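You operate a simulated robot arm through the tools that you are given. There is no shell and no other tool. Be economical: measure what you need, move in short steps, check, and stop when the job is done.

Carry out the task below with a simulated two-armed robot. There is one attempt and no reset: what you move stays moved.

Task
Wipe up the spill on the top of the steel bench with the cloth and put it back.

It is judged by the outcome, as a careful person would: the job done as asked, and still so three seconds after it is handed in. It fails if anything else is knocked over, pushed out of place, dropped, spilled or broken. Flat cloth is picked up by pressing the open fingertips on it (5 to 10 N) and closing them slowly along it; thin cloth reads only 2 to 8 mm in the jaws.

Robot
Two 7-joint arms with two-finger parallel grippers on one trunk, on a base that drives. Base frame: it is fixed to the floor where the robot stands at the start and does not move with it; the origin is under the middle of the robot, x ahead of it, y to its left, z up. Lengths are in m, angles in rad, forces in N, time in s.
The left shoulder is at the start at [0.07, 0.13, 1.187], the right one opposite. With the tool pointing down near the work surface each hand reaches from about 0.1 to 0.5 m from the robot's upright axis, wherever it stands, measured 20 degrees to its own side. Payload 1.57 kg a hand.
The TCP of each hand is the grasp point between the finger pads, 0.03 m short of the fingertips. In the tool frame z runs along the fingers and y along their closing line. Largest opening 0.08 m; finger width 0.017, thickness 0.012; the body of the gripper, 0.04 by 0.082 m, starts 0.08 m behind the TCP.
Orientation is that of the tool frame in the base frame, as a unit quaternion [w, x, y, z]. With the fingers straight down and closing along the base's y, the tool's x points along the base's -x, its y along +y and its z along -z.

Tools
- The arms move only by the tool arm_command. It takes "left_steps", "right_steps" or both (then of equal length, played together; a hand with none holds still); each is a list of rows, each a list of 3 entries, a list of its own where there are three numbers: the turn, a rotation vector about the tool's x, y, z in rad, then the shift along the tool's x, y, z in m, then the gripper command, from -1 (fully open) to 1 (shut), values between in proportion. In form: [[[ax, ay, az], [dx, dy, dz], claw], ...]. A call has 1 to 12 rows; each row is the pose to reach, as a shift and turn from the pose commanded when the call began, along the tool's axes at that moment. A row lasts 0.2 s, in which the tool goes at most 0.05 m and 0.15 rad; a call with a longer step from one row to the next is refused whole, and so is a gripper value outside its range. Where a pose cannot be reached the arm comes as near as it can. A force on the tool above 40 N (or 10 N above the force at the start of the call, whichever is more), or a blocked arm, ends the call early, and 0.2 s more pass. Each finger travels about 0.108 m/s and halts on what it meets, pressing with about 40 N; the grip force reading is that of the motor and also rises with nothing between the fingers. The clock runs only during rows and for 0.2 s after the last one: add rows that repeat a pose to give the fingers time. The reply holds the time, the measured pose of the TCP, the force on the tool along the base axes, the opening and the grip force, in the units named above and with some noise, with the torque about the TCP (base axes, N m) and any sound that the robot's microphone picked up.
- Cameras (640 x 400 px; columns grow to the right, rows downward): "scene" is now at [0.1207, -0.0237, 1.39]; the picture's right is [-0.32, -0.95, 0.00], its down [-0.74, 0.26, -0.62] and it looks along [0.58, -0.20, -0.79] (base axes); focal length 292 px, centre (320, 200). "left" rides on the left gripper at [0.072, 0.007, -0.122] in its tool frame; the picture's right is [-0.09, 1.00, 0.00], its down [-0.84, -0.08, -0.54] and it looks along [-0.54, -0.05, 0.84] (tool axes); focal length 238 px, centre (320, 200). "right" rides on the right gripper at [0.072, -0.007, -0.122] in its tool frame; the picture's right is [0.09, 1.00, 0.00], its down [-0.84, 0.08, -0.54] and it looks along [-0.54, 0.05, 0.84] (tool axes); focal length 238 px, centre (320, 200).
- capture(camera): a new picture of that camera. It takes no simulated time.
- slide_trunk(by): slides the trunk up (or, below 0, down) by that many m; the arms and the scene camera ride with it, the base frame stays. It gives what a move gives, with no picture.
- steer(legs): drives the robot by 1 to 6 legs, each [ahead, left, turn to the left] in m, m and rad, along the robot's own axes; the way and the turn of a leg run together, so that a leg with both is an arc; at most 1.5 m and 3.142 rad a leg. The arms and the cameras ride along, it lands a little off, and it stops where it bumps. It gives what a move gives.
- pan_tilt(pan, tilt): turns the head with the scene camera to pan (to the left, within 1.501 rad either way) and tilt (down, from -0.506 to 1.204), counted from straight ahead of the robot. It gives what a move gives.
- pixel_to_xyz(camera, pixels): for up to 12 pixels [column, row] of the newest picture of that camera ("zoom" is the newest enlarged one), the place [x, y, z] in the base frame of the surface seen there, good to about 0.002 m. It takes no simulated time.
- zoom(camera, box): a new picture of the part [left, top, right, bottom] of that camera's present view, enlarged. It takes no simulated time.
- close_job(): hands the job in; it is judged then, once.

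Work in short steps. Measure before you move; look again where a grasp or a placing could have gone wrong, and mend it. You have 80 turns and 70 pictures in all, those below and enlarged ones among them. Open the grippers and draw the arms clear of the work before you hand the job in, unless the task says otherwise; then end with one line.

The tools are called after ">>>" by a JSON object that holds its "op" and its "data". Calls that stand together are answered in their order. arm_command: Moves the arms, as the interface text tells. Its arguments: {"type":"object","properties":{"left_steps":{"type":"array"},"right_steps":{"type":"array"}},"required":[]} The other tools are called the same way: slide_trunk (by) slides the trunk up or down; steer (legs) drives the base; pan_tilt (pan, tilt) turns the head that bears the scene camera; capture (camera) takes a picture; pixel_to_xyz (camera, pixels) gives the place of the surface under pixels of a picture; zoom (camera, box) takes an enlarged picture of a part of a camera's view; close_job () hands the job in.

At the start:

```text
time_s: 0.0
left_tcp_pos: [0.372, 0.0694, 1.1503]
left_tcp_rot: [0.0, 0.0, 1.0, 0.0]
left_force: [0.0, 1.2, 0.5]
left_ft_torque: [-0.01, 0.02, -0.01]
left_grip_width: 0.0798
left_gripper_force: 0.1
right_tcp_pos: [0.3354, -0.2992, 1.0477]
right_tcp_rot: [0.0, -0.001, 1.0, 0.001]
right_force: [-0.3, 0.6, -0.9]
right_ft_torque: [0.03, 0.0, 0.02]
right_grip_width: 0.08
right_gripper_force: 0.0
trunk travel left (down, up): [-0.825, 0.115]
robot x, y, heading: [-0.0014, 0.0001, 0.0]
head pan, tilt: [-0.33, 0.904]
```

scene: 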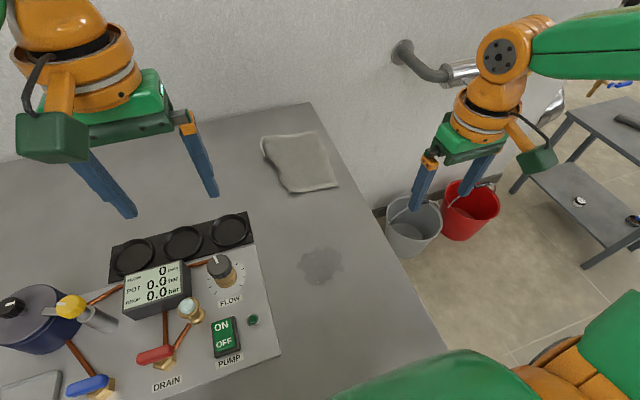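
right: 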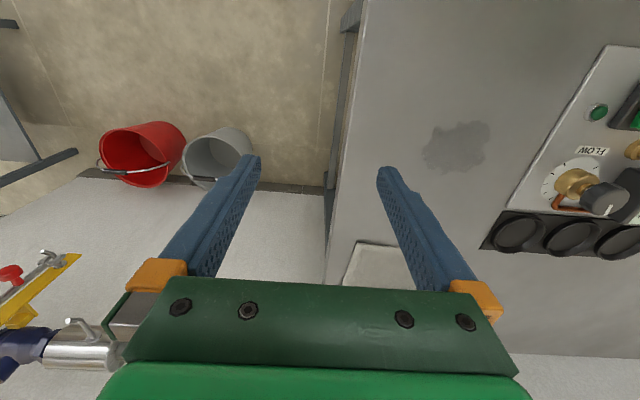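
left: 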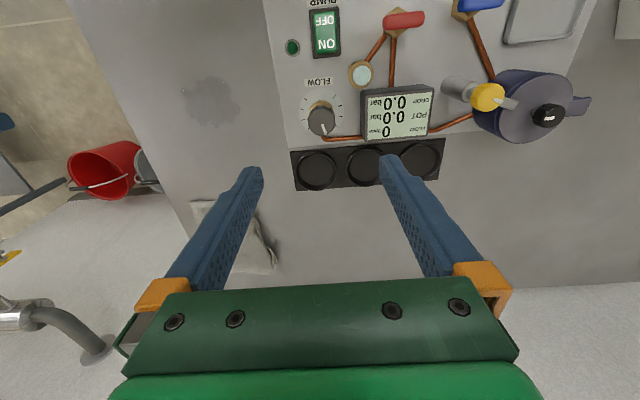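

The cloth lies at about (300,162) in the scene picture and the spill at about (320,265). I measure both, along with the bench edge and the panel edge.

>>> {"op": "pixel_to_xyz", "data": {"camera": "scene", "pixels": [[263, 138], [313, 133], [337, 186], [288, 192], [300, 162], [320, 265], [300, 255], [342, 265], [320, 285], [318, 247], [400, 265], [280, 350]]}}

>>> {"op": "zoom", "data": {"camera": "scene", "box": [220, 100, 420, 300]}}

```text
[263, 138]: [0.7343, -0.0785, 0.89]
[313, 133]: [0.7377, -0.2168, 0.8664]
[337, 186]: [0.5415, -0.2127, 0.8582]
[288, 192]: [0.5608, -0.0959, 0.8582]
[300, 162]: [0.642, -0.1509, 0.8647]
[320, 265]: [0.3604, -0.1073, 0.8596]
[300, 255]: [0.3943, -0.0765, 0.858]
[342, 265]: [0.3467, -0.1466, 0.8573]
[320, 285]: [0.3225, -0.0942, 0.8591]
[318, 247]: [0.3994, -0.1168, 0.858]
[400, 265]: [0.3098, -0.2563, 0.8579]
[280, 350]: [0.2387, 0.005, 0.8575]
```

```text
2.00 times, centred on (320, 200) of scene
```

zoom: 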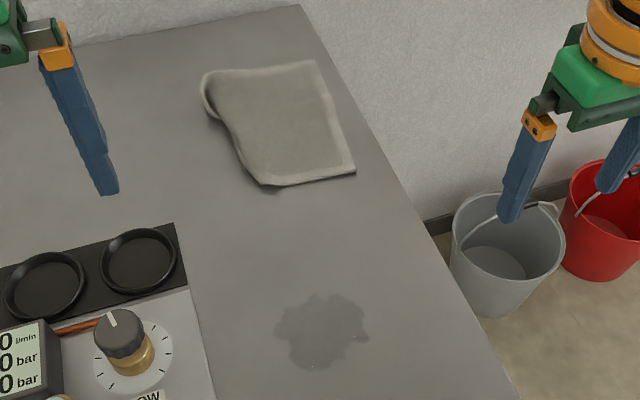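

The bench top is at z≈0.858. The cloth spans about x 0.54–0.74 and y -0.22 to -0.08. I tilt the head down to see how close the bench front is to the robot.

>>> {"op": "pan_tilt", "data": {"pan": -0.2, "tilt": 1.2}}

>>> {"op": "capture", "data": {"camera": "scene"}}

```text
time_s: 0.8
left_tcp_pos: [0.3717, 0.0687, 1.1507]
left_tcp_rot: [0.001, 0.0, 1.0, 0.001]
left_force: [0.1, 0.0, -0.3]
left_ft_torque: [0.03, 0.02, 0.01]
left_grip_width: 0.0801
left_gripper_force: 0.0
right_tcp_pos: [0.3335, -0.2987, 1.0487]
right_tcp_rot: [0.0, 0.0, 1.0, 0.0]
right_force: [-0.1, -0.2, -0.8]
right_ft_torque: [0.01, 0.0, -0.01]
right_grip_width: 0.0799
right_gripper_force: 0.2
trunk travel left (down, up): [-0.825, 0.115]
robot x, y, heading: [0.003, 0.0017, 0.005]
head pan, tilt: [-0.201, 1.201]
```

```text
65 pictures are left
```

scene: 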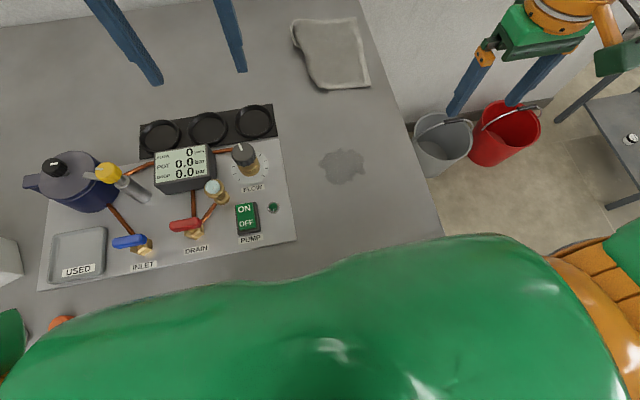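

The chest hides the bench front, so I test the right arm's reach before driving. I move it above the near edge of the cloth, at about (0.57,-0.155), z≈1.0.

>>> {"op": "arm_command", "data": {"right_steps": [[[0, 0, 0], [-0.03, 0.02, 0.005], -1], [[0, 0, 0], [-0.065, 0.042, 0.01], -1], [[0, 0, 0], [-0.1, 0.064, 0.015], -1], [[0, 0, 0], [-0.135, 0.086, 0.02], -1], [[0, 0, 0], [-0.17, 0.108, 0.03], -1], [[0, 0, 0], [-0.205, 0.13, 0.04], -1], [[0, 0, 0], [-0.236, 0.144, 0.05], -1], [[0, 0, 0], [-0.236, 0.144, 0.05], -1]]}}

>>> {"op": "capture", "data": {"camera": "right"}}

```text
time_s: 2.6
left_tcp_pos: [0.3731, 0.0686, 1.1495]
left_tcp_rot: [0.0, 0.0, 1.0, 0.0]
left_force: [-0.4, 0.2, -0.5]
left_ft_torque: [-0.02, -0.04, -0.02]
left_grip_width: 0.08
left_gripper_force: 0.0
right_tcp_pos: [0.4385, -0.2103, 1.0201]
right_tcp_rot: [0.001, 0.0, 1.0, 0.001]
right_force: [-1.9, -0.4, -0.5]
right_ft_torque: [-0.01, 0.0, 0.02]
right_grip_width: 0.08
right_gripper_force: 0.1
right hand out of reach, approached as far as the arm can: row 4, 5, 6, 7, 8
trunk travel left (down, up): [-0.825, 0.115]
robot x, y, heading: [0.0004, -0.0025, -0.001]
head pan, tilt: [-0.201, 1.201]
```

```text
64 pictures are left
```

right: 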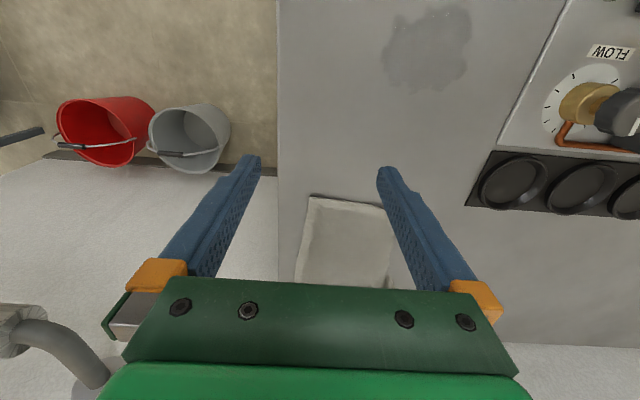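

The arm stops near x≈0.44–0.47, short of the cloth, so the base has to go closer. I look to the right to find the bench's front edge.

>>> {"op": "pan_tilt", "data": {"pan": -0.9, "tilt": 1.2}}

>>> {"op": "capture", "data": {"camera": "scene"}}

```text
time_s: 3.7
left_tcp_pos: [0.3715, 0.0681, 1.1503]
left_tcp_rot: [0.0, 0.0, 1.0, 0.0]
left_force: [0.3, 0.5, 0.2]
left_ft_torque: [0.0, -0.02, 0.0]
left_grip_width: 0.08
left_gripper_force: 0.0
right_tcp_pos: [0.4394, -0.2104, 1.0211]
right_tcp_rot: [0.001, 0.0, 1.0, 0.0]
right_force: [-0.4, 0.2, -0.4]
right_ft_torque: [0.0, -0.03, -0.02]
right_grip_width: 0.0802
right_gripper_force: 0.0
trunk travel left (down, up): [-0.825, 0.115]
robot x, y, heading: [0.0012, 0.003, -0.001]
head pan, tilt: [-0.901, 1.201]
```

```text
63 pictures are left
```

scene: 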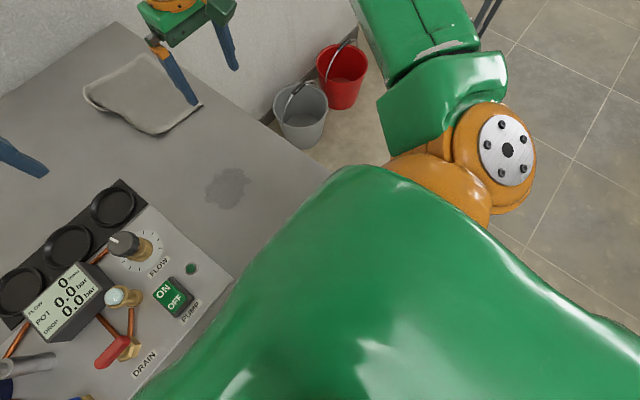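

I draw the right hand back to the bench's right end and turn it so its camera looks left across the front of the bench.

>>> {"op": "arm_command", "data": {"right_steps": [[[0, 0, -0.13], [0.015, -0.02, 0], -1], [[0, 0, -0.26], [0.03, -0.04, 0], -1], [[0, 0, -0.39], [0.045, -0.06, 0], -1], [[0, 0, -0.52], [0.06, -0.08, 0], -1], [[0, 0, -0.65], [0.08, -0.1, 0], -1], [[0, 0, -0.78], [0.1, -0.12, 0], -1], [[0, 0, -0.91], [0.12, -0.14, 0], -1], [[0, 0, -1.04], [0.14, -0.16, 0], -1], [[0, 0, -1.17], [0.16, -0.18, 0], -1], [[0, 0, -1.3], [0.18, -0.2, 0], -1], [[0, 0, -1.43], [0.19, -0.22, 0], -1], [[0, 0, -1.57], [0.2, -0.23, 0], -1]]}}

>>> {"op": "capture", "data": {"camera": "right"}}

```text
time_s: 6.3
left_tcp_pos: [0.3729, 0.0682, 1.1511]
left_tcp_rot: [0.0, 0.0, 1.0, 0.001]
left_force: [0.6, -0.3, -0.5]
left_ft_torque: [-0.01, 0.01, 0.02]
left_grip_width: 0.0798
left_gripper_force: 0.1
right_tcp_pos: [0.239, -0.4388, 1.0227]
right_tcp_rot: [-0.001, 0.707, -0.707, 0.0]
right_force: [0.1, 0.3, 0.9]
right_ft_torque: [-0.02, 0.01, 0.02]
right_grip_width: 0.0799
right_gripper_force: 0.0
trunk travel left (down, up): [-0.825, 0.115]
robot x, y, heading: [-0.0016, 0.0039, -0.006]
head pan, tilt: [-0.901, 1.201]
```

```text
62 pictures are left
```

right: 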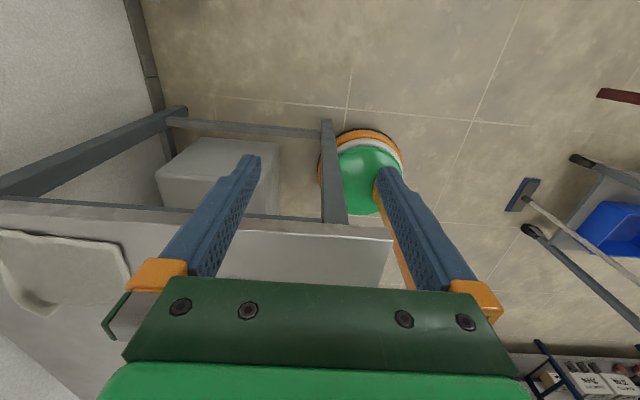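

The bench's front corner shows at about (390,240), the round base at (360,165) and a front leg at (330,170). I measure them.

>>> {"op": "pixel_to_xyz", "data": {"camera": "right", "pixels": [[388, 242], [387, 255], [360, 175], [322, 185], [345, 140], [327, 124], [330, 200], [400, 262], [380, 225], [220, 165], [403, 165], [268, 200]]}}

>>> {"op": "zoom", "data": {"camera": "right", "box": [250, 90, 450, 300]}}

```text
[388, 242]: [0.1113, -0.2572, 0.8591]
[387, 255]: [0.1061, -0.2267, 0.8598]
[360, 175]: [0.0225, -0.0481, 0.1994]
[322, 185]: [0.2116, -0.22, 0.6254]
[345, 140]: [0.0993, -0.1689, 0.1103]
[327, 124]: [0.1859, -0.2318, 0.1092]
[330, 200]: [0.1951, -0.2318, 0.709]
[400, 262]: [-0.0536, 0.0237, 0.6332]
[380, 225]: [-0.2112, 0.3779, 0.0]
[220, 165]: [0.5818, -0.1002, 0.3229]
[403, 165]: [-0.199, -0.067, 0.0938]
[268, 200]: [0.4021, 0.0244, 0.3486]
```

```text
1.90 times, centred on (350, 195) of right
```

zoom: 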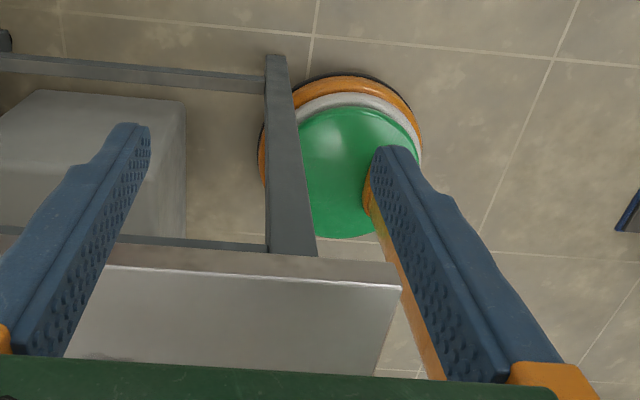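

The bench front is at x≈0.11 with the column almost against it, so driving ahead won't help. The right side (bench edge y≈-0.257) may be better, so I check where the buckets, the wall and the pipe are.

>>> {"op": "pixel_to_xyz", "data": {"camera": "scene", "pixels": [[300, 115], [278, 115], [325, 130], [300, 148], [343, 75], [362, 85], [345, 108], [318, 65], [220, 40], [86, 92], [145, 57], [150, 132]]}}

>>> {"op": "pan_tilt", "data": {"pan": -0.9, "tilt": 0.5}}

>>> {"op": "capture", "data": {"camera": "scene"}}

```text
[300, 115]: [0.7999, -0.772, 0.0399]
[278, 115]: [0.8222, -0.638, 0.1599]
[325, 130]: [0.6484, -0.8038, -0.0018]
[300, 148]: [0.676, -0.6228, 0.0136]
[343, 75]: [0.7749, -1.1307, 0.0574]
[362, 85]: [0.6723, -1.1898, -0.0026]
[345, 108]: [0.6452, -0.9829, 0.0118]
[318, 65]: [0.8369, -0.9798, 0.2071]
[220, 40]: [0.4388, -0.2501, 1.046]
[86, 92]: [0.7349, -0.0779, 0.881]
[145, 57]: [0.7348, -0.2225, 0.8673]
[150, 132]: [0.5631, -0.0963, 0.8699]
```

```text
time_s: 7.3
left_tcp_pos: [0.3715, 0.0682, 1.1501]
left_tcp_rot: [0.0, 0.0, 1.0, 0.0]
left_force: [0.8, 0.3, 0.4]
left_ft_torque: [0.01, 0.02, 0.01]
left_grip_width: 0.0799
left_gripper_force: 0.1
right_tcp_pos: [0.24, -0.4371, 1.0223]
right_tcp_rot: [-0.001, -0.706, 0.708, -0.001]
right_force: [0.7, -0.5, 0.1]
right_ft_torque: [0.01, 0.0, 0.02]
right_grip_width: 0.0799
right_gripper_force: 0.0
trunk travel left (down, up): [-0.825, 0.115]
robot x, y, heading: [-0.0026, -0.0008, -0.001]
head pan, tilt: [-0.901, 0.499]
```

```text
60 pictures are left
```

scene: 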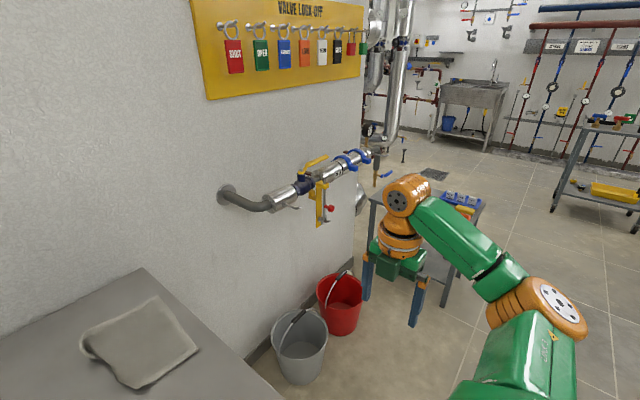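

Pipe, wall and the right elbow now matter for a side approach. I measure them in this picture.

>>> {"op": "pixel_to_xyz", "data": {"camera": "scene", "pixels": [[228, 192], [280, 205], [321, 205], [345, 165], [330, 208], [140, 210], [566, 308], [540, 360], [500, 270], [400, 205], [360, 290], [280, 130]]}}

```text
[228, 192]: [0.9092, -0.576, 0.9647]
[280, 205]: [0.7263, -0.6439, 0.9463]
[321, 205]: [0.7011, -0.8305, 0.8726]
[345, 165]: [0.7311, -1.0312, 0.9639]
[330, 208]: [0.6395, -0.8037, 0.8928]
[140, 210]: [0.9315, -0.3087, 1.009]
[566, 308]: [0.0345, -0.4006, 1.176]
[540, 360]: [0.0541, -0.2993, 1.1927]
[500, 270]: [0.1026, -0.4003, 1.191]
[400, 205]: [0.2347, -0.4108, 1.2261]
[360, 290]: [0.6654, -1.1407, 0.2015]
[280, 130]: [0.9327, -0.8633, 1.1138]
```

A stand at about (0.28,-0.47) with heading ≈1.05 rad puts both cloth and spill within 0.45 m and clears the buckets (grey one centred near (0.76,-0.70)). I fold the right hand back to its original yaw in front of the chest and look right for obstacles.

>>> {"op": "arm_command", "data": {"right_steps": [[[0, 0, 0.13], [-0.02, -0.01, -0.003], -1], [[0, 0, 0.26], [-0.04, -0.02, -0.006], -1], [[0, 0, 0.39], [-0.06, -0.03, -0.009], -1], [[0, 0, 0.52], [-0.08, -0.04, -0.012], -1], [[0, 0, 0.65], [-0.1, -0.05, -0.015], -1], [[0, 0, 0.78], [-0.12, -0.06, -0.018], -1], [[0, 0, 0.91], [-0.14, -0.07, -0.021], -1], [[0, 0, 1.04], [-0.16, -0.08, -0.024], -1], [[0, 0, 1.17], [-0.18, -0.09, -0.027], -1], [[0, 0, 1.3], [-0.2, -0.1, -0.03], -1], [[0, 0, 1.43], [-0.22, -0.11, -0.03], -1], [[0, 0, 1.57], [-0.24, -0.12, -0.03], -1]]}}

>>> {"op": "pan_tilt", "data": {"pan": -1.5, "tilt": 0.75}}

>>> {"op": "capture", "data": {"camera": "scene"}}

```text
time_s: 9.9
left_tcp_pos: [0.3732, 0.0699, 1.1498]
left_tcp_rot: [0.0, 0.0, 1.0, 0.0]
left_force: [0.1, -0.8, 0.3]
left_ft_torque: [-0.02, 0.01, 0.01]
left_grip_width: 0.0802
left_gripper_force: 0.1
right_tcp_pos: [0.36, -0.1967, 1.0522]
right_tcp_rot: [-0.001, 0.002, 1.0, 0.0]
right_force: [-0.1, 0.0, 0.1]
right_ft_torque: [-0.01, 0.01, -0.02]
right_grip_width: 0.0799
right_gripper_force: 0.0
trunk travel left (down, up): [-0.825, 0.115]
robot x, y, heading: [-0.0011, 0.0001, 0.002]
head pan, tilt: [-0.901, 0.499]
```

```text
time_s: 10.9
left_tcp_pos: [0.3734, 0.0683, 1.1492]
left_tcp_rot: [0.0, 0.0, 1.0, 0.0]
left_force: [0.6, 0.9, 0.4]
left_ft_torque: [-0.01, 0.0, -0.02]
left_grip_width: 0.0802
left_gripper_force: 0.1
right_tcp_pos: [0.3582, -0.1982, 1.0519]
right_tcp_rot: [0.0, 0.0, 1.0, 0.0]
right_force: [-0.4, -0.4, -0.5]
right_ft_torque: [0.02, 0.0, -0.03]
right_grip_width: 0.0801
right_gripper_force: 0.0
trunk travel left (down, up): [-0.825, 0.115]
robot x, y, heading: [0.0004, 0.0018, -0.003]
head pan, tilt: [-1.499, 0.75]
```

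```text
59 pictures are left
```

scene: 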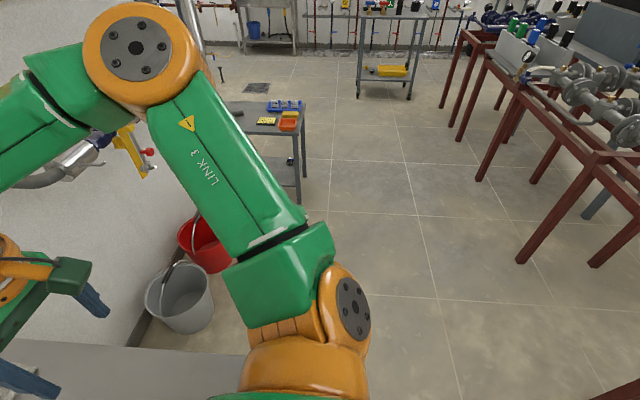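

The floor to the right is clear. I back out 0.12 m, shift right 0.5 m, turn left 1.05 rad, and check before approaching.

>>> {"op": "steer", "data": {"legs": [[-0.12, 0, 0], [0, -0.5, 0], [0, 0, 1.05]]}}

>>> {"op": "pan_tilt", "data": {"pan": 0.0, "tilt": 0.9}}

>>> {"op": "capture", "data": {"camera": "scene"}}

```text
time_s: 17.4
left_tcp_pos: [0.008, -0.1518, 1.1492]
left_tcp_rot: [-0.001, -0.496, 0.868, 0.0]
left_force: [0.8, -0.3, 0.7]
left_ft_torque: [-0.03, -0.04, 0.0]
left_grip_width: 0.08
left_gripper_force: 0.0
right_tcp_pos: [0.2315, -0.2979, 1.0497]
right_tcp_rot: [0.0, -0.496, 0.868, 0.001]
right_force: [-0.5, 0.0, -0.4]
right_ft_torque: [0.01, 0.0, 0.02]
right_grip_width: 0.08
right_gripper_force: 0.0
trunk travel left (down, up): [-0.825, 0.115]
robot x, y, heading: [-0.1224, -0.5067, 1.037]
head pan, tilt: [-1.499, 0.75]
```

```text
time_s: 19.0
left_tcp_pos: [0.0084, -0.1514, 1.1506]
left_tcp_rot: [0.0, -0.496, 0.868, 0.0]
left_force: [-0.1, 0.0, 0.0]
left_ft_torque: [-0.01, -0.01, -0.01]
left_grip_width: 0.0802
left_gripper_force: 0.1
right_tcp_pos: [0.2312, -0.298, 1.0523]
right_tcp_rot: [0.0, -0.496, 0.868, 0.0]
right_force: [0.2, 0.4, -0.5]
right_ft_torque: [-0.01, 0.01, 0.01]
right_grip_width: 0.0801
right_gripper_force: 0.1
trunk travel left (down, up): [-0.825, 0.115]
robot x, y, heading: [-0.1208, -0.5079, 1.037]
head pan, tilt: [0.0, 0.901]
```

```text
58 pictures are left
```

scene: 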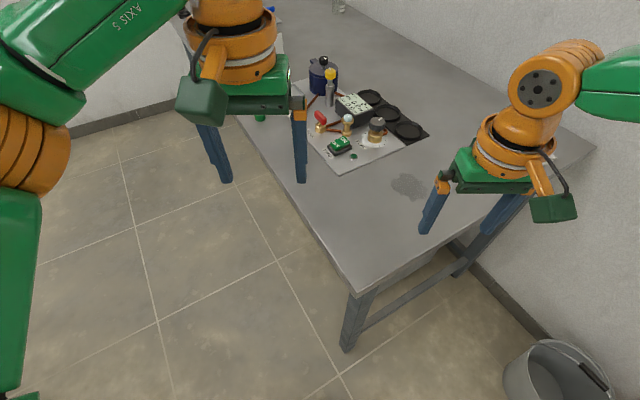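

All clear. I slide diagonally to about (0.29,-0.475), alongside the right end of the bench.

>>> {"op": "steer", "data": {"legs": [[0.237, -0.336, 0]]}}

>>> {"op": "pan_tilt", "data": {"pan": -0.3, "tilt": 1.0}}

>>> {"op": "capture", "data": {"camera": "scene"}}

```text
time_s: 21.6
left_tcp_pos: [0.4234, -0.1245, 1.1507]
left_tcp_rot: [0.001, -0.496, 0.868, -0.002]
left_force: [0.3, 0.5, -0.2]
left_ft_torque: [0.01, -0.02, -0.01]
left_grip_width: 0.0796
left_gripper_force: 0.1
right_tcp_pos: [0.6462, -0.2705, 1.0523]
right_tcp_rot: [0.0, -0.496, 0.868, -0.001]
right_force: [-1.0, -0.4, 0.2]
right_ft_torque: [0.02, -0.02, 0.03]
right_grip_width: 0.0801
right_gripper_force: 0.1
trunk travel left (down, up): [-0.825, 0.115]
robot x, y, heading: [0.2915, -0.479, 1.036]
head pan, tilt: [0.0, 0.901]
```

```text
time_s: 22.4
left_tcp_pos: [0.4264, -0.1242, 1.1491]
left_tcp_rot: [0.0, -0.496, 0.868, 0.0]
left_force: [0.5, 0.1, 0.8]
left_ft_torque: [0.01, 0.0, -0.01]
left_grip_width: 0.0802
left_gripper_force: 0.0
right_tcp_pos: [0.6483, -0.2708, 1.0523]
right_tcp_rot: [0.0, -0.496, 0.868, 0.0]
right_force: [0.5, 0.6, 0.1]
right_ft_torque: [0.0, -0.01, -0.04]
right_grip_width: 0.0801
right_gripper_force: 0.0
trunk travel left (down, up): [-0.825, 0.115]
robot x, y, heading: [0.2936, -0.4816, 1.037]
head pan, tilt: [-0.3, 1.0]
```

```text
57 pictures are left
```

scene: 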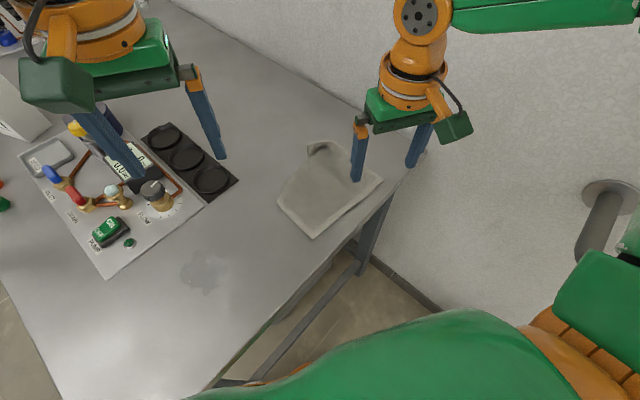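

The stand is good: cloth and spill are both in front. I move the left hand out to the side and enlarge the cloth.

>>> {"op": "arm_command", "data": {"left_steps": [[[0, 0, 0], [0.02, 0.035, -0.01], -1], [[0, 0, 0], [0.04, 0.07, -0.02], -1], [[0, 0, 0], [0.06, 0.105, -0.03], -1], [[0, 0, 0], [0.08, 0.14, -0.04], -1], [[0, 0, 0], [0.1, 0.175, -0.05], -1], [[0, 0, 0], [0.1, 0.21, -0.05], -1], [[0, 0, 0], [0.1, 0.24, -0.05], -1], [[0, 0, 0], [0.1, 0.24, -0.05], -1]]}}

>>> {"op": "zoom", "data": {"camera": "scene", "box": [230, 120, 430, 245]}}

>>> {"op": "capture", "data": {"camera": "right"}}

```text
time_s: 24.2
left_tcp_pos: [0.1733, -0.0831, 1.1965]
left_tcp_rot: [0.0, -0.496, 0.869, -0.001]
left_force: [0.2, 0.3, 0.1]
left_ft_torque: [0.0, 0.05, -0.01]
left_grip_width: 0.08
left_gripper_force: 0.1
left hand out of reach, approached as far as the arm can: row 7, 8
right_tcp_pos: [0.6476, -0.2712, 1.0522]
right_tcp_rot: [0.0, -0.496, 0.868, 0.0]
right_force: [0.3, -1.1, -0.7]
right_ft_torque: [-0.04, 0.04, -0.01]
right_grip_width: 0.08
right_gripper_force: 0.0
trunk travel left (down, up): [-0.825, 0.115]
robot x, y, heading: [0.2958, -0.4793, 1.04]
head pan, tilt: [-0.3, 1.0]
```

```text
3.20 times, centred on (330, 182) of scene
```

zoom: 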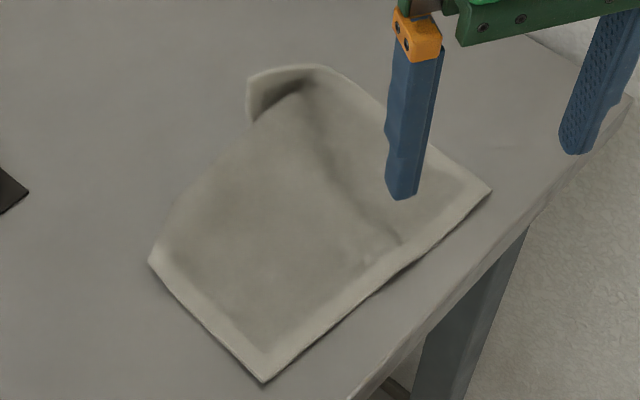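

```text
55 pictures are left
```

right: 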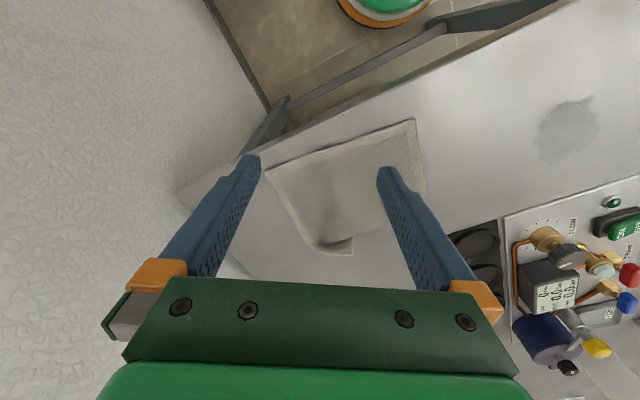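

The cloth's centre is at about (0.64,-0.15). I bring the right hand over it with the fingertips about 3 cm above the cloth.

>>> {"op": "arm_command", "data": {"right_steps": [[[0, 0, 0], [-0.03, 0.02, 0.0], -1], [[0, 0, 0], [-0.06, 0.04, 0.015], -1], [[0, 0, 0], [-0.09, 0.06, 0.04], -1], [[0, 0, 0], [-0.1, 0.0685, 0.07], -1], [[0, 0, 0], [-0.1, 0.0685, 0.1], -1], [[0, 0, 0], [-0.1, 0.0685, 0.125], -1], [[0, 0, 0], [-0.1, 0.0685, 0.125], -1]]}}

>>> {"op": "capture", "data": {"camera": "right"}}

>>> {"op": "capture", "data": {"camera": "scene"}}

```text
time_s: 25.8
left_tcp_pos: [0.1726, -0.0822, 1.1969]
left_tcp_rot: [0.0, -0.496, 0.868, 0.0]
left_force: [0.1, 0.6, 0.2]
left_ft_torque: [0.0, 0.0, 0.03]
left_grip_width: 0.0801
left_gripper_force: 0.0
right_tcp_pos: [0.6492, -0.2236, 0.9597]
right_tcp_rot: [-0.001, -0.496, 0.868, 0.001]
right_force: [-0.1, 0.1, 0.5]
right_ft_torque: [0.01, 0.04, -0.02]
right_grip_width: 0.0803
right_gripper_force: 0.1
right hand out of reach, approached as far as the arm can: row 2, 3, 4, 5, 6, 7
trunk travel left (down, up): [-0.825, 0.115]
robot x, y, heading: [0.2933, -0.4794, 1.043]
head pan, tilt: [-0.3, 1.0]
```

```text
54 pictures are left
```

right: 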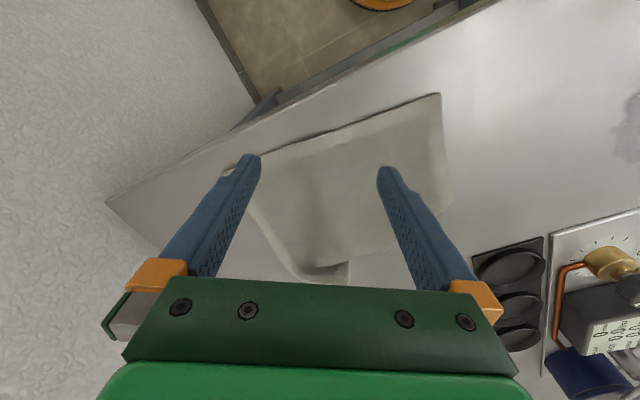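

```text
53 pictures are left
```

scene: 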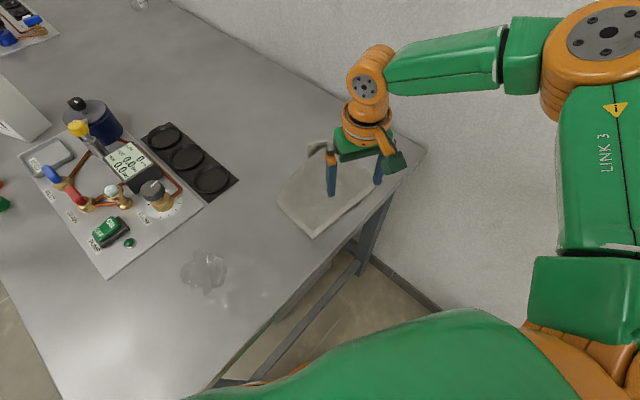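

The arm falls short again at 0.44 m, so I want the base about 0.12 m further along the bench side. I check the elbow's room to the wall first.

>>> {"op": "pixel_to_xyz", "data": {"camera": "scene", "pixels": [[600, 45], [620, 180], [560, 100], [520, 45], [395, 70], [560, 290], [340, 165], [420, 160]]}}

>>> {"op": "arm_command", "data": {"right_steps": [[[0, 0, 0], [0, 0, -0.03], -1], [[0, 0, 0], [0.02, 0, -0.06], -1], [[0, 0, 0], [0.05, 0, -0.09], -1], [[0, 0, 0], [0.08, 0, -0.09], -1]]}}

```text
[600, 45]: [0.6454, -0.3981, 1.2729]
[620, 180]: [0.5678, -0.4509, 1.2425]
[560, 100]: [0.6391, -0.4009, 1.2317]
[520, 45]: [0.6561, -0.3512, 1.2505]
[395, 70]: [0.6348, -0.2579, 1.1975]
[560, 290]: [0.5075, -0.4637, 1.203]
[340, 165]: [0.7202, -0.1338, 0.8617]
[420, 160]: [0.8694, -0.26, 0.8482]
```

```text
time_s: 26.8
left_tcp_pos: [0.172, -0.0855, 1.1971]
left_tcp_rot: [0.0, -0.496, 0.868, 0.0]
left_force: [0.1, -0.1, 1.1]
left_ft_torque: [0.0, 0.05, -0.01]
left_grip_width: 0.08
left_gripper_force: 0.0
right_tcp_pos: [0.6056, -0.2965, 1.0536]
right_tcp_rot: [0.0, -0.496, 0.868, 0.001]
right_force: [-0.3, -0.2, -1.2]
right_ft_torque: [0.03, 0.02, -0.02]
right_grip_width: 0.0802
right_gripper_force: 0.0
trunk travel left (down, up): [-0.825, 0.115]
robot x, y, heading: [0.2978, -0.48, 1.043]
head pan, tilt: [-0.3, 1.0]
```

The elbow reaches x≈0.65, and the wall is at 0.93, so there is room. I shift the base by about (0.10, 0.018).

>>> {"op": "steer", "data": {"legs": [[0.066, -0.077, 0]]}}

```text
time_s: 27.9
left_tcp_pos: [0.268, -0.0648, 1.1962]
left_tcp_rot: [0.002, -0.494, 0.869, -0.001]
left_force: [-0.8, -0.3, 0.0]
left_ft_torque: [0.01, -0.02, 0.02]
left_grip_width: 0.0798
left_gripper_force: 0.0
right_tcp_pos: [0.7024, -0.2775, 1.0552]
right_tcp_rot: [0.003, -0.496, 0.869, 0.0]
right_force: [-0.3, -0.2, 0.1]
right_ft_torque: [-0.03, -0.03, -0.04]
right_grip_width: 0.0802
right_gripper_force: 0.0
trunk travel left (down, up): [-0.825, 0.115]
robot x, y, heading: [0.3994, -0.4596, 1.033]
head pan, tilt: [-0.3, 1.0]
```

Now I move over the cloth centre again and down to fingertips about 3 cm above it.

>>> {"op": "arm_command", "data": {"right_steps": [[[0, 0, 0], [-0.02, 0.03, 0.0], -1], [[0, 0, 0], [-0.04, 0.06, 0.015], -1], [[0, 0, 0], [-0.06, 0.09, 0.04], -1], [[0, 0, 0], [-0.081, 0.1136, 0.07], -1], [[0, 0, 0], [-0.081, 0.1136, 0.1], -1], [[0, 0, 0], [-0.081, 0.1136, 0.13], -1], [[0, 0, 0], [-0.081, 0.1136, 0.13], -1]]}}

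>>> {"op": "capture", "data": {"camera": "right"}}

>>> {"op": "capture", "data": {"camera": "scene"}}

```text
time_s: 29.5
left_tcp_pos: [0.2719, -0.0645, 1.1969]
left_tcp_rot: [0.0, -0.494, 0.869, -0.001]
left_force: [0.1, 0.3, 0.0]
left_ft_torque: [0.03, -0.02, 0.0]
left_grip_width: 0.0801
left_gripper_force: 0.1
right_tcp_pos: [0.6857, -0.223, 0.9633]
right_tcp_rot: [0.0, -0.496, 0.868, 0.001]
right_force: [-0.1, 0.0, -0.3]
right_ft_torque: [0.01, 0.03, 0.02]
right_grip_width: 0.0801
right_gripper_force: 0.1
right hand out of reach, approached as far as the arm can: row 3, 4, 5, 6, 7
trunk travel left (down, up): [-0.825, 0.115]
robot x, y, heading: [0.3953, -0.4612, 1.036]
head pan, tilt: [-0.3, 1.0]
```

```text
52 pictures are left
```

right: 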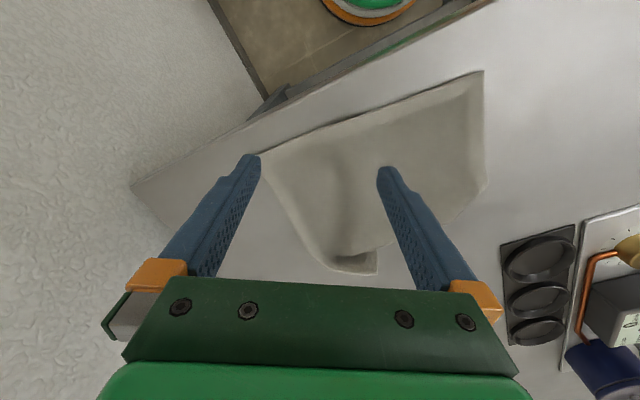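

```text
51 pictures are left
```

scene: 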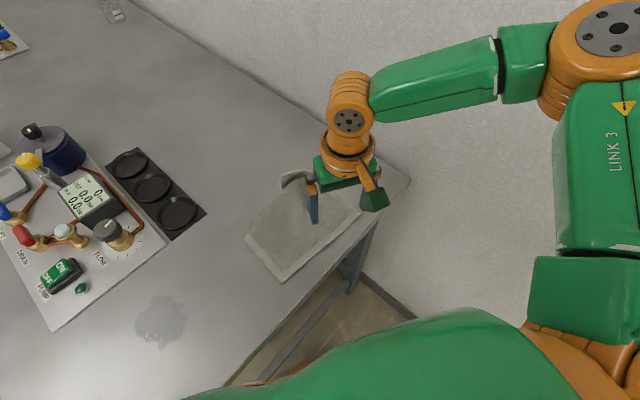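

The arm isn't stretched, so the limit looks like the wrist's yaw. I try the same target with the tool turned 0.6 rad clockwise.

>>> {"op": "arm_command", "data": {"right_steps": [[[0, 0, 0.12], [0, 0, 0], -1], [[0, 0, 0.24], [0, 0, 0], -1], [[0, 0, 0.36], [0, 0, 0], -1], [[0, 0, 0.48], [0, 0, 0], -1], [[0, 0, 0.6], [0, 0, 0], -1], [[0, 0, 0.6], [-0.01, 0.02, 0], -1], [[0, 0, 0.6], [-0.02, 0.04, 0], -1], [[0, 0, 0.6], [-0.03, 0.06, 0.01], -1], [[0, 0, 0.6], [-0.042, 0.0725, 0.03], -1], [[0, 0, 0.6], [-0.042, 0.0725, 0.038], -1]]}}

```text
time_s: 31.7
left_tcp_pos: [0.2726, -0.0636, 1.1971]
left_tcp_rot: [0.0, -0.495, 0.869, 0.001]
left_force: [0.1, -0.6, 0.3]
left_ft_torque: [-0.01, 0.01, 0.02]
left_grip_width: 0.0799
left_gripper_force: 0.1
right_tcp_pos: [0.6833, -0.2203, 0.9716]
right_tcp_rot: [0.001, -0.216, 0.976, 0.001]
right_force: [0.5, 0.1, 1.2]
right_ft_torque: [0.01, -0.02, 0.0]
right_grip_width: 0.0801
right_gripper_force: 0.0
right hand out of reach, approached as far as the arm can: row 6, 7, 8, 9, 10
trunk travel left (down, up): [-0.825, 0.115]
robot x, y, heading: [0.3936, -0.4608, 1.038]
head pan, tilt: [-0.3, 1.0]
```

Yaw is not the cause. The points reached suggest the right hand is limited in front but free towards its own side, so I lift the hand and turn the base left about 0.46 rad to put the cloth on that side.

>>> {"op": "arm_command", "data": {"right_steps": [[[0, 0, 0], [0, 0, -0.03], -1], [[0, 0, 0], [0, 0, -0.06], -1], [[0, 0, 0], [0, 0, -0.09], -1], [[0, 0, 0], [0, 0, -0.1], -1]]}}

>>> {"op": "steer", "data": {"legs": [[0.0, 0.0, 0.46]]}}

>>> {"op": "pan_tilt", "data": {"pan": -0.5, "tilt": 1.0}}

>>> {"op": "capture", "data": {"camera": "scene"}}

```text
time_s: 32.7
left_tcp_pos: [0.2712, -0.064, 1.1962]
left_tcp_rot: [0.0, -0.495, 0.869, -0.001]
left_force: [0.6, 0.3, 0.0]
left_ft_torque: [-0.01, 0.02, 0.02]
left_grip_width: 0.0801
left_gripper_force: 0.1
right_tcp_pos: [0.6829, -0.2218, 1.0691]
right_tcp_rot: [0.0, -0.215, 0.977, 0.001]
right_force: [0.1, 0.3, -0.4]
right_ft_torque: [0.03, -0.02, 0.0]
right_grip_width: 0.0797
right_gripper_force: 0.1
trunk travel left (down, up): [-0.825, 0.115]
robot x, y, heading: [0.3935, -0.4601, 1.029]
head pan, tilt: [-0.3, 1.0]
```

```text
time_s: 34.5
left_tcp_pos: [0.1089, -0.1596, 1.1968]
left_tcp_rot: [0.0, -0.681, 0.732, 0.0]
left_force: [0.1, -0.3, 0.3]
left_ft_torque: [0.03, 0.01, 0.02]
left_grip_width: 0.0801
left_gripper_force: 0.0
right_tcp_pos: [0.5453, -0.1173, 1.0683]
right_tcp_rot: [0.0, -0.434, 0.901, 0.0]
right_force: [0.0, -0.6, 0.1]
right_ft_torque: [0.0, 0.01, 0.01]
right_grip_width: 0.08
right_gripper_force: 0.1
trunk travel left (down, up): [-0.825, 0.115]
robot x, y, heading: [0.3947, -0.4624, 1.498]
head pan, tilt: [-0.3, 1.0]
```

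```text
time_s: 35.2
left_tcp_pos: [0.1075, -0.16, 1.197]
left_tcp_rot: [0.0, -0.681, 0.732, 0.001]
left_force: [-0.2, 1.9, 0.0]
left_ft_torque: [-0.02, 0.01, 0.0]
left_grip_width: 0.0798
left_gripper_force: 0.0
right_tcp_pos: [0.5446, -0.1187, 1.0686]
right_tcp_rot: [0.0, -0.435, 0.901, 0.0]
right_force: [0.3, -1.0, -1.0]
right_ft_torque: [0.01, 0.0, 0.0]
right_grip_width: 0.0801
right_gripper_force: 0.1
trunk travel left (down, up): [-0.825, 0.115]
robot x, y, heading: [0.3937, -0.4638, 1.504]
head pan, tilt: [-0.499, 1.0]
```

```text
50 pictures are left
```

scene: 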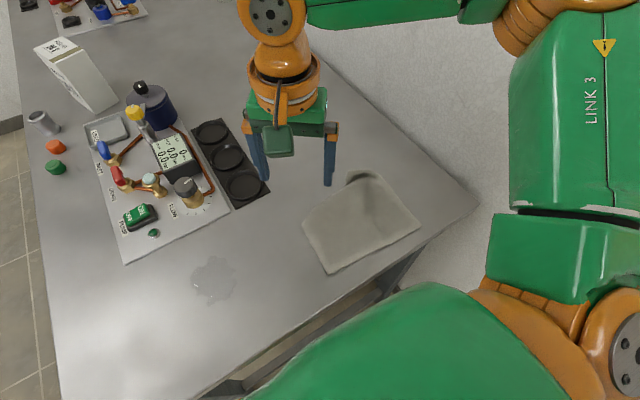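

Now the hand is at (0.545,-0.119) with the cloth toward its own side. I move over the cloth centre (0.64,-0.15) and down to hover.

>>> {"op": "arm_command", "data": {"right_steps": [[[0, 0, 0], [-0.012, -0.03, 0.0], -1], [[0, 0, 0], [-0.024, -0.06, 0.02], -1], [[0, 0, 0], [-0.035, -0.094, 0.05], -1], [[0, 0, 0], [-0.035, -0.094, 0.09], -1], [[0, 0, 0], [-0.035, -0.094, 0.12], -1], [[0, 0, 0], [-0.035, -0.094, 0.144], -1], [[0, 0, 0], [-0.035, -0.094, 0.144], -1]]}}

>>> {"op": "capture", "data": {"camera": "right"}}

```text
time_s: 36.8
left_tcp_pos: [0.1082, -0.1609, 1.1962]
left_tcp_rot: [0.0, -0.681, 0.732, 0.0]
left_force: [0.0, 0.0, -0.2]
left_ft_torque: [0.02, 0.03, -0.03]
left_grip_width: 0.0798
left_gripper_force: 0.1
right_tcp_pos: [0.6407, -0.1482, 0.9254]
right_tcp_rot: [0.0, -0.435, 0.901, 0.0]
right_force: [0.5, 0.4, 0.6]
right_ft_torque: [-0.02, 0.0, 0.01]
right_grip_width: 0.08
right_gripper_force: 0.1
trunk travel left (down, up): [-0.825, 0.115]
robot x, y, heading: [0.3974, -0.4628, 1.5]
head pan, tilt: [-0.499, 1.0]
```

```text
49 pictures are left
```

right: 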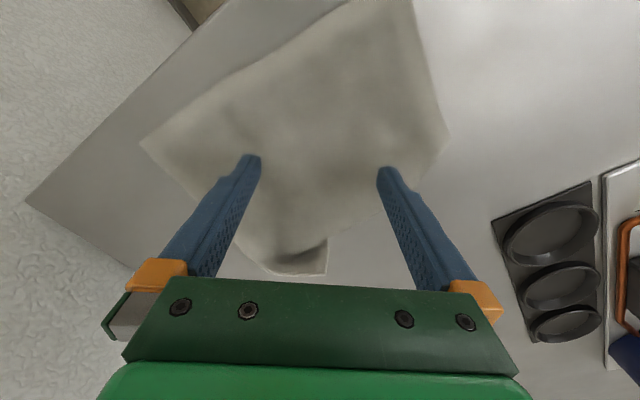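

The reach is good and both fingertips are over the cloth. I lower to near contact and read the force.

>>> {"op": "arm_command", "data": {"right_steps": [[[0, 0, 0], [0, 0, 0.015], -1], [[0, 0, 0], [0, 0, 0.028], -1], [[0, 0, 0], [0, 0, 0.032], -1], [[0, 0, 0], [0, 0, 0.034], -1], [[0, 0, 0], [0, 0, 0.034], -1]]}}

```text
time_s: 38.0
left_tcp_pos: [0.1062, -0.1647, 1.1977]
left_tcp_rot: [0.003, -0.682, 0.732, 0.002]
left_force: [1.0, -0.2, 0.2]
left_ft_torque: [-0.01, -0.05, 0.01]
left_grip_width: 0.0799
left_gripper_force: 0.0
right_tcp_pos: [0.6381, -0.1492, 0.8937]
right_tcp_rot: [0.003, -0.435, 0.901, 0.006]
right_force: [-0.8, -0.1, 25.8]
right_ft_torque: [0.54, 0.59, 0.01]
right_grip_width: 0.0788
right_gripper_force: 0.0
trunk travel left (down, up): [-0.825, 0.115]
robot x, y, heading: [0.3957, -0.4588, 1.496]
head pan, tilt: [-0.499, 1.0]
stopped in row 5 (right hand): the force on the tool passed its limit at 41 N (the readings are from after the stop); the commanded pose is now the measured one
```

Contact came at z≈0.894, with the force too high at 26 N. I ease up by 2 mm.

>>> {"op": "arm_command", "data": {"right_steps": [[[0, 0, 0], [0, 0, -0.002], -1], [[0, 0, 0], [0, 0, -0.002], -1]]}}

```text
time_s: 38.6
left_tcp_pos: [0.1068, -0.1623, 1.1974]
left_tcp_rot: [0.002, -0.682, 0.732, 0.001]
left_force: [0.1, 0.1, 0.0]
left_ft_torque: [0.06, -0.02, -0.02]
left_grip_width: 0.0801
left_gripper_force: 0.2
right_tcp_pos: [0.6383, -0.1498, 0.8935]
right_tcp_rot: [0.001, -0.434, 0.901, 0.003]
right_force: [-1.3, -1.9, 11.3]
right_ft_torque: [0.24, 0.4, 0.11]
right_grip_width: 0.0793
right_gripper_force: 0.0
trunk travel left (down, up): [-0.825, 0.115]
robot x, y, heading: [0.3985, -0.4598, 1.496]
head pan, tilt: [-0.499, 1.0]
```

At 11 N I ease by another 0.5 mm and close slowly along the cloth.

>>> {"op": "arm_command", "data": {"right_steps": [[[0, 0, 0], [0, 0, -0.0005], -0.85], [[0, 0, 0], [0, 0, -0.0005], -0.7], [[0, 0, 0], [0, 0, -0.0005], -0.55], [[0, 0, 0], [0, 0, -0.0005], -0.4], [[0, 0, 0], [0, 0, -0.0005], -0.25], [[0, 0, 0], [0, 0, -0.0005], -0.1], [[0, 0, 0], [0, 0, -0.0005], 0.1], [[0, 0, 0], [0, 0, -0.0005], 0.3], [[0, 0, 0], [0, 0, -0.0005], 0.5], [[0, 0, 0], [0, 0, -0.0005], 0.7], [[0, 0, 0], [0, 0, -0.0005], 0.9], [[0, 0, 0], [0, 0, -0.0005], 1]]}}

>>> {"op": "arm_command", "data": {"right_steps": [[[0, 0, 0], [0, 0, 0], 1], [[0, 0, 0], [0, 0, 0], 1], [[0, 0, 0], [0, 0, -0.015], 1], [[0, 0, 0], [0, 0, -0.03], 1], [[0, 0, 0], [0, 0, -0.03], 1]]}}

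>>> {"op": "capture", "data": {"camera": "right"}}

>>> {"op": "capture", "data": {"camera": "scene"}}

```text
time_s: 41.2
left_tcp_pos: [0.1062, -0.162, 1.1967]
left_tcp_rot: [0.001, -0.681, 0.732, -0.001]
left_force: [-0.1, -0.8, 0.5]
left_ft_torque: [0.0, -0.02, -0.02]
left_grip_width: 0.0799
left_gripper_force: 0.0
right_tcp_pos: [0.6372, -0.1481, 0.895]
right_tcp_rot: [0.002, -0.434, 0.901, 0.004]
right_force: [-1.5, 0.5, 13.2]
right_ft_torque: [0.17, 0.11, 0.02]
right_grip_width: 0.0057
right_gripper_force: 25.9
trunk travel left (down, up): [-0.825, 0.115]
robot x, y, heading: [0.3917, -0.4656, 1.502]
head pan, tilt: [-0.499, 1.0]
```

```text
time_s: 42.4
left_tcp_pos: [0.1092, -0.1602, 1.1965]
left_tcp_rot: [-0.001, -0.681, 0.732, -0.001]
left_force: [0.0, 0.1, -0.3]
left_ft_torque: [0.0, 0.02, 0.0]
left_grip_width: 0.0801
left_gripper_force: 0.1
right_tcp_pos: [0.6387, -0.1479, 0.9242]
right_tcp_rot: [0.001, -0.434, 0.901, 0.003]
right_force: [0.8, -0.3, 0.5]
right_ft_torque: [-0.03, 0.05, -0.01]
right_grip_width: 0.0058
right_gripper_force: 25.2
trunk travel left (down, up): [-0.825, 0.115]
robot x, y, heading: [0.3947, -0.4609, 1.498]
head pan, tilt: [-0.499, 1.0]
```

```text
48 pictures are left
```

right: 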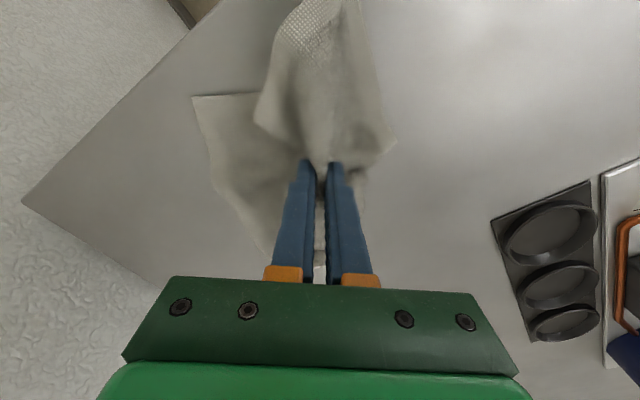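

```text
47 pictures are left
```

scene: 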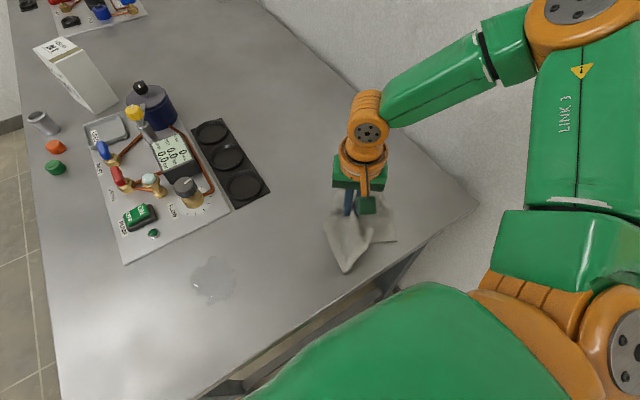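

The cloth is held (5.8 mm, 25 N). I lift it clear to z≈1.04 and slide the base 0.25 m along the bench so the spill sits on the right hand's own side.

>>> {"op": "arm_command", "data": {"right_steps": [[[0, 0, 0], [0, 0, -0.03], 1], [[0, 0, 0], [0, 0, -0.06], 1], [[0, 0, 0], [0, 0, -0.09], 1], [[0, 0, 0], [0, 0, -0.12], 1], [[0, 0, 0], [0, 0, -0.12], 1]]}}

>>> {"op": "steer", "data": {"legs": [[-0.018, 0.25, 0]]}}

>>> {"op": "capture", "data": {"camera": "right"}}

>>> {"op": "capture", "data": {"camera": "scene"}}

```text
time_s: 43.6
left_tcp_pos: [0.1078, -0.1608, 1.1956]
left_tcp_rot: [0.0, -0.681, 0.732, 0.0]
left_force: [0.8, -0.9, -0.2]
left_ft_torque: [0.01, 0.01, -0.01]
left_grip_width: 0.08
left_gripper_force: 0.1
right_tcp_pos: [0.6404, -0.1471, 1.0431]
right_tcp_rot: [0.001, -0.434, 0.901, 0.004]
right_force: [0.9, 0.6, -0.4]
right_ft_torque: [0.02, 0.0, -0.01]
right_grip_width: 0.0056
right_gripper_force: 25.1
trunk travel left (down, up): [-0.825, 0.115]
robot x, y, heading: [0.3919, -0.4626, 1.501]
head pan, tilt: [-0.499, 1.0]
```

```text
time_s: 45.5
left_tcp_pos: [-0.1388, -0.1606, 1.198]
left_tcp_rot: [0.0, -0.681, 0.732, 0.0]
left_force: [0.1, 0.3, -0.2]
left_ft_torque: [-0.01, 0.04, -0.01]
left_grip_width: 0.08
left_gripper_force: 0.0
right_tcp_pos: [0.3921, -0.1476, 1.0424]
right_tcp_rot: [-0.001, -0.435, 0.901, 0.003]
right_force: [-0.3, -0.5, -0.7]
right_ft_torque: [0.01, 0.01, 0.01]
right_grip_width: 0.0055
right_gripper_force: 25.9
trunk travel left (down, up): [-0.825, 0.115]
robot x, y, heading: [0.1449, -0.4585, 1.505]
head pan, tilt: [-0.499, 1.0]
```

```text
46 pictures are left
```

right: 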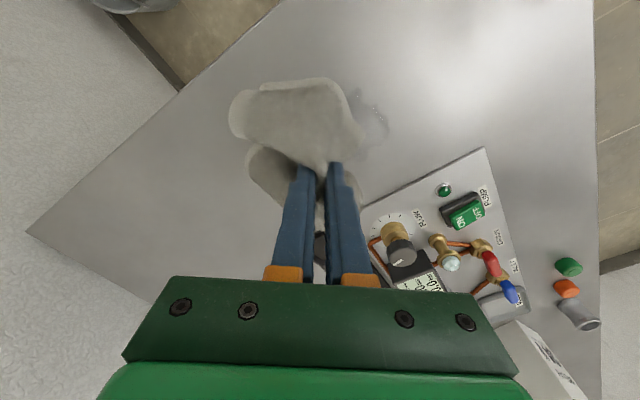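

```text
45 pictures are left
```

scene: 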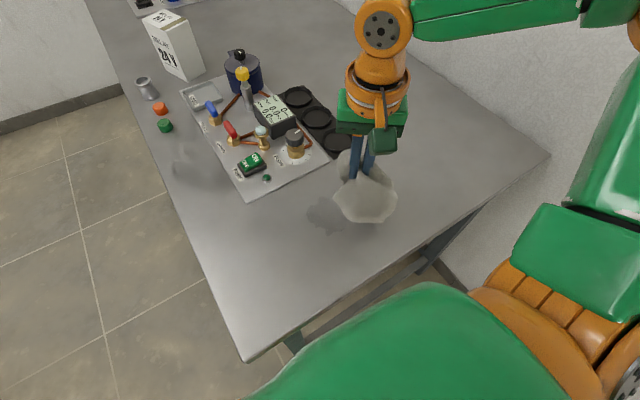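

The cloth hangs at (0.39,-0.148) with the spill at scene (325,215). I measure the spill and the nearest panel edges from this view.

>>> {"op": "pixel_to_xyz", "data": {"camera": "scene", "pixels": [[310, 213], [330, 200], [328, 230], [320, 216], [335, 215], [330, 158], [248, 204], [290, 180], [340, 145], [310, 205]]}}

>>> {"op": "zoom", "data": {"camera": "scene", "box": [240, 120, 420, 250]}}

```text
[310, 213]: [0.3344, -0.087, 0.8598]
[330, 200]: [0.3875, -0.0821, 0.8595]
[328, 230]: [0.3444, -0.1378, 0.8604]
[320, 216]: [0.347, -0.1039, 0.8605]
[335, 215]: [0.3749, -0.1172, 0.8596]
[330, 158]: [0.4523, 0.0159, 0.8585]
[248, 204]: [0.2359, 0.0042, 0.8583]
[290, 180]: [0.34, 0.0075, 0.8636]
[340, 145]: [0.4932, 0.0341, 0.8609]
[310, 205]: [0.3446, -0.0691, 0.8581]
```

```text
3.08 times, centred on (330, 185) of scene
```

zoom: 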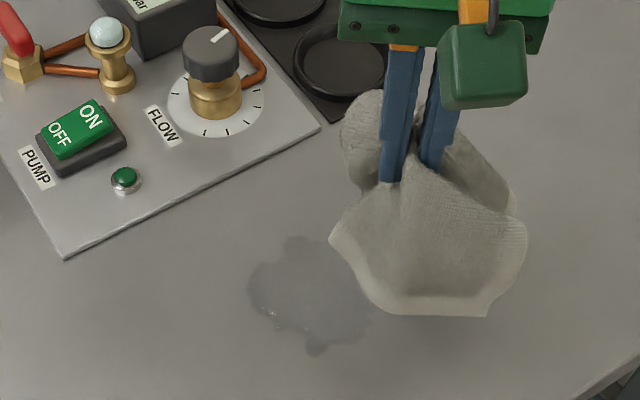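

The spill covers x 0.315–0.40, y -0.15 to -0.065, and the panel edge is at y≈0.005. I lower the cloth beside the spill until light contact.

>>> {"op": "arm_command", "data": {"right_steps": [[[0, 0, 0], [0, 0, 0.03], 1], [[0, 0, 0], [0, 0, 0.06], 1], [[0, 0, 0], [0, 0, 0.09], 1], [[0, 0, 0], [0, 0, 0.12], 1], [[0, 0, 0], [0, 0, 0.132], 1], [[0, 0, 0], [0, 0, 0.138], 1], [[0, 0, 0], [0, 0, 0.141], 1], [[0, 0, 0], [0, 0, 0.143], 1], [[0, 0, 0], [0, 0, 0.143], 1]]}}

>>> {"op": "zoom", "data": {"camera": "scene", "box": [240, 120, 420, 250]}}

```text
time_s: 47.5
left_tcp_pos: [-0.1419, -0.1621, 1.1964]
left_tcp_rot: [0.0, -0.682, 0.732, 0.0]
left_force: [0.0, -0.4, 0.0]
left_ft_torque: [0.01, -0.01, -0.01]
left_grip_width: 0.0801
left_gripper_force: 0.1
right_tcp_pos: [0.3897, -0.1465, 0.8997]
right_tcp_rot: [0.0, -0.434, 0.901, 0.003]
right_force: [0.6, -0.1, 2.7]
right_ft_torque: [0.02, -0.03, 0.0]
right_grip_width: 0.0055
right_gripper_force: 25.8
trunk travel left (down, up): [-0.825, 0.115]
robot x, y, heading: [0.1471, -0.4612, 1.499]
head pan, tilt: [-0.499, 1.0]
```

```text
3.08 times, centred on (330, 185) of scene
```

zoom: 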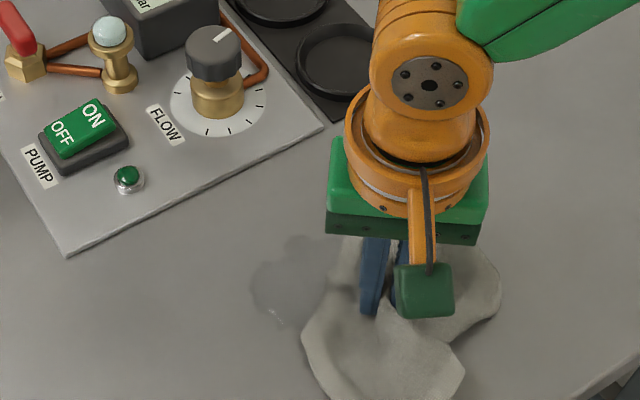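

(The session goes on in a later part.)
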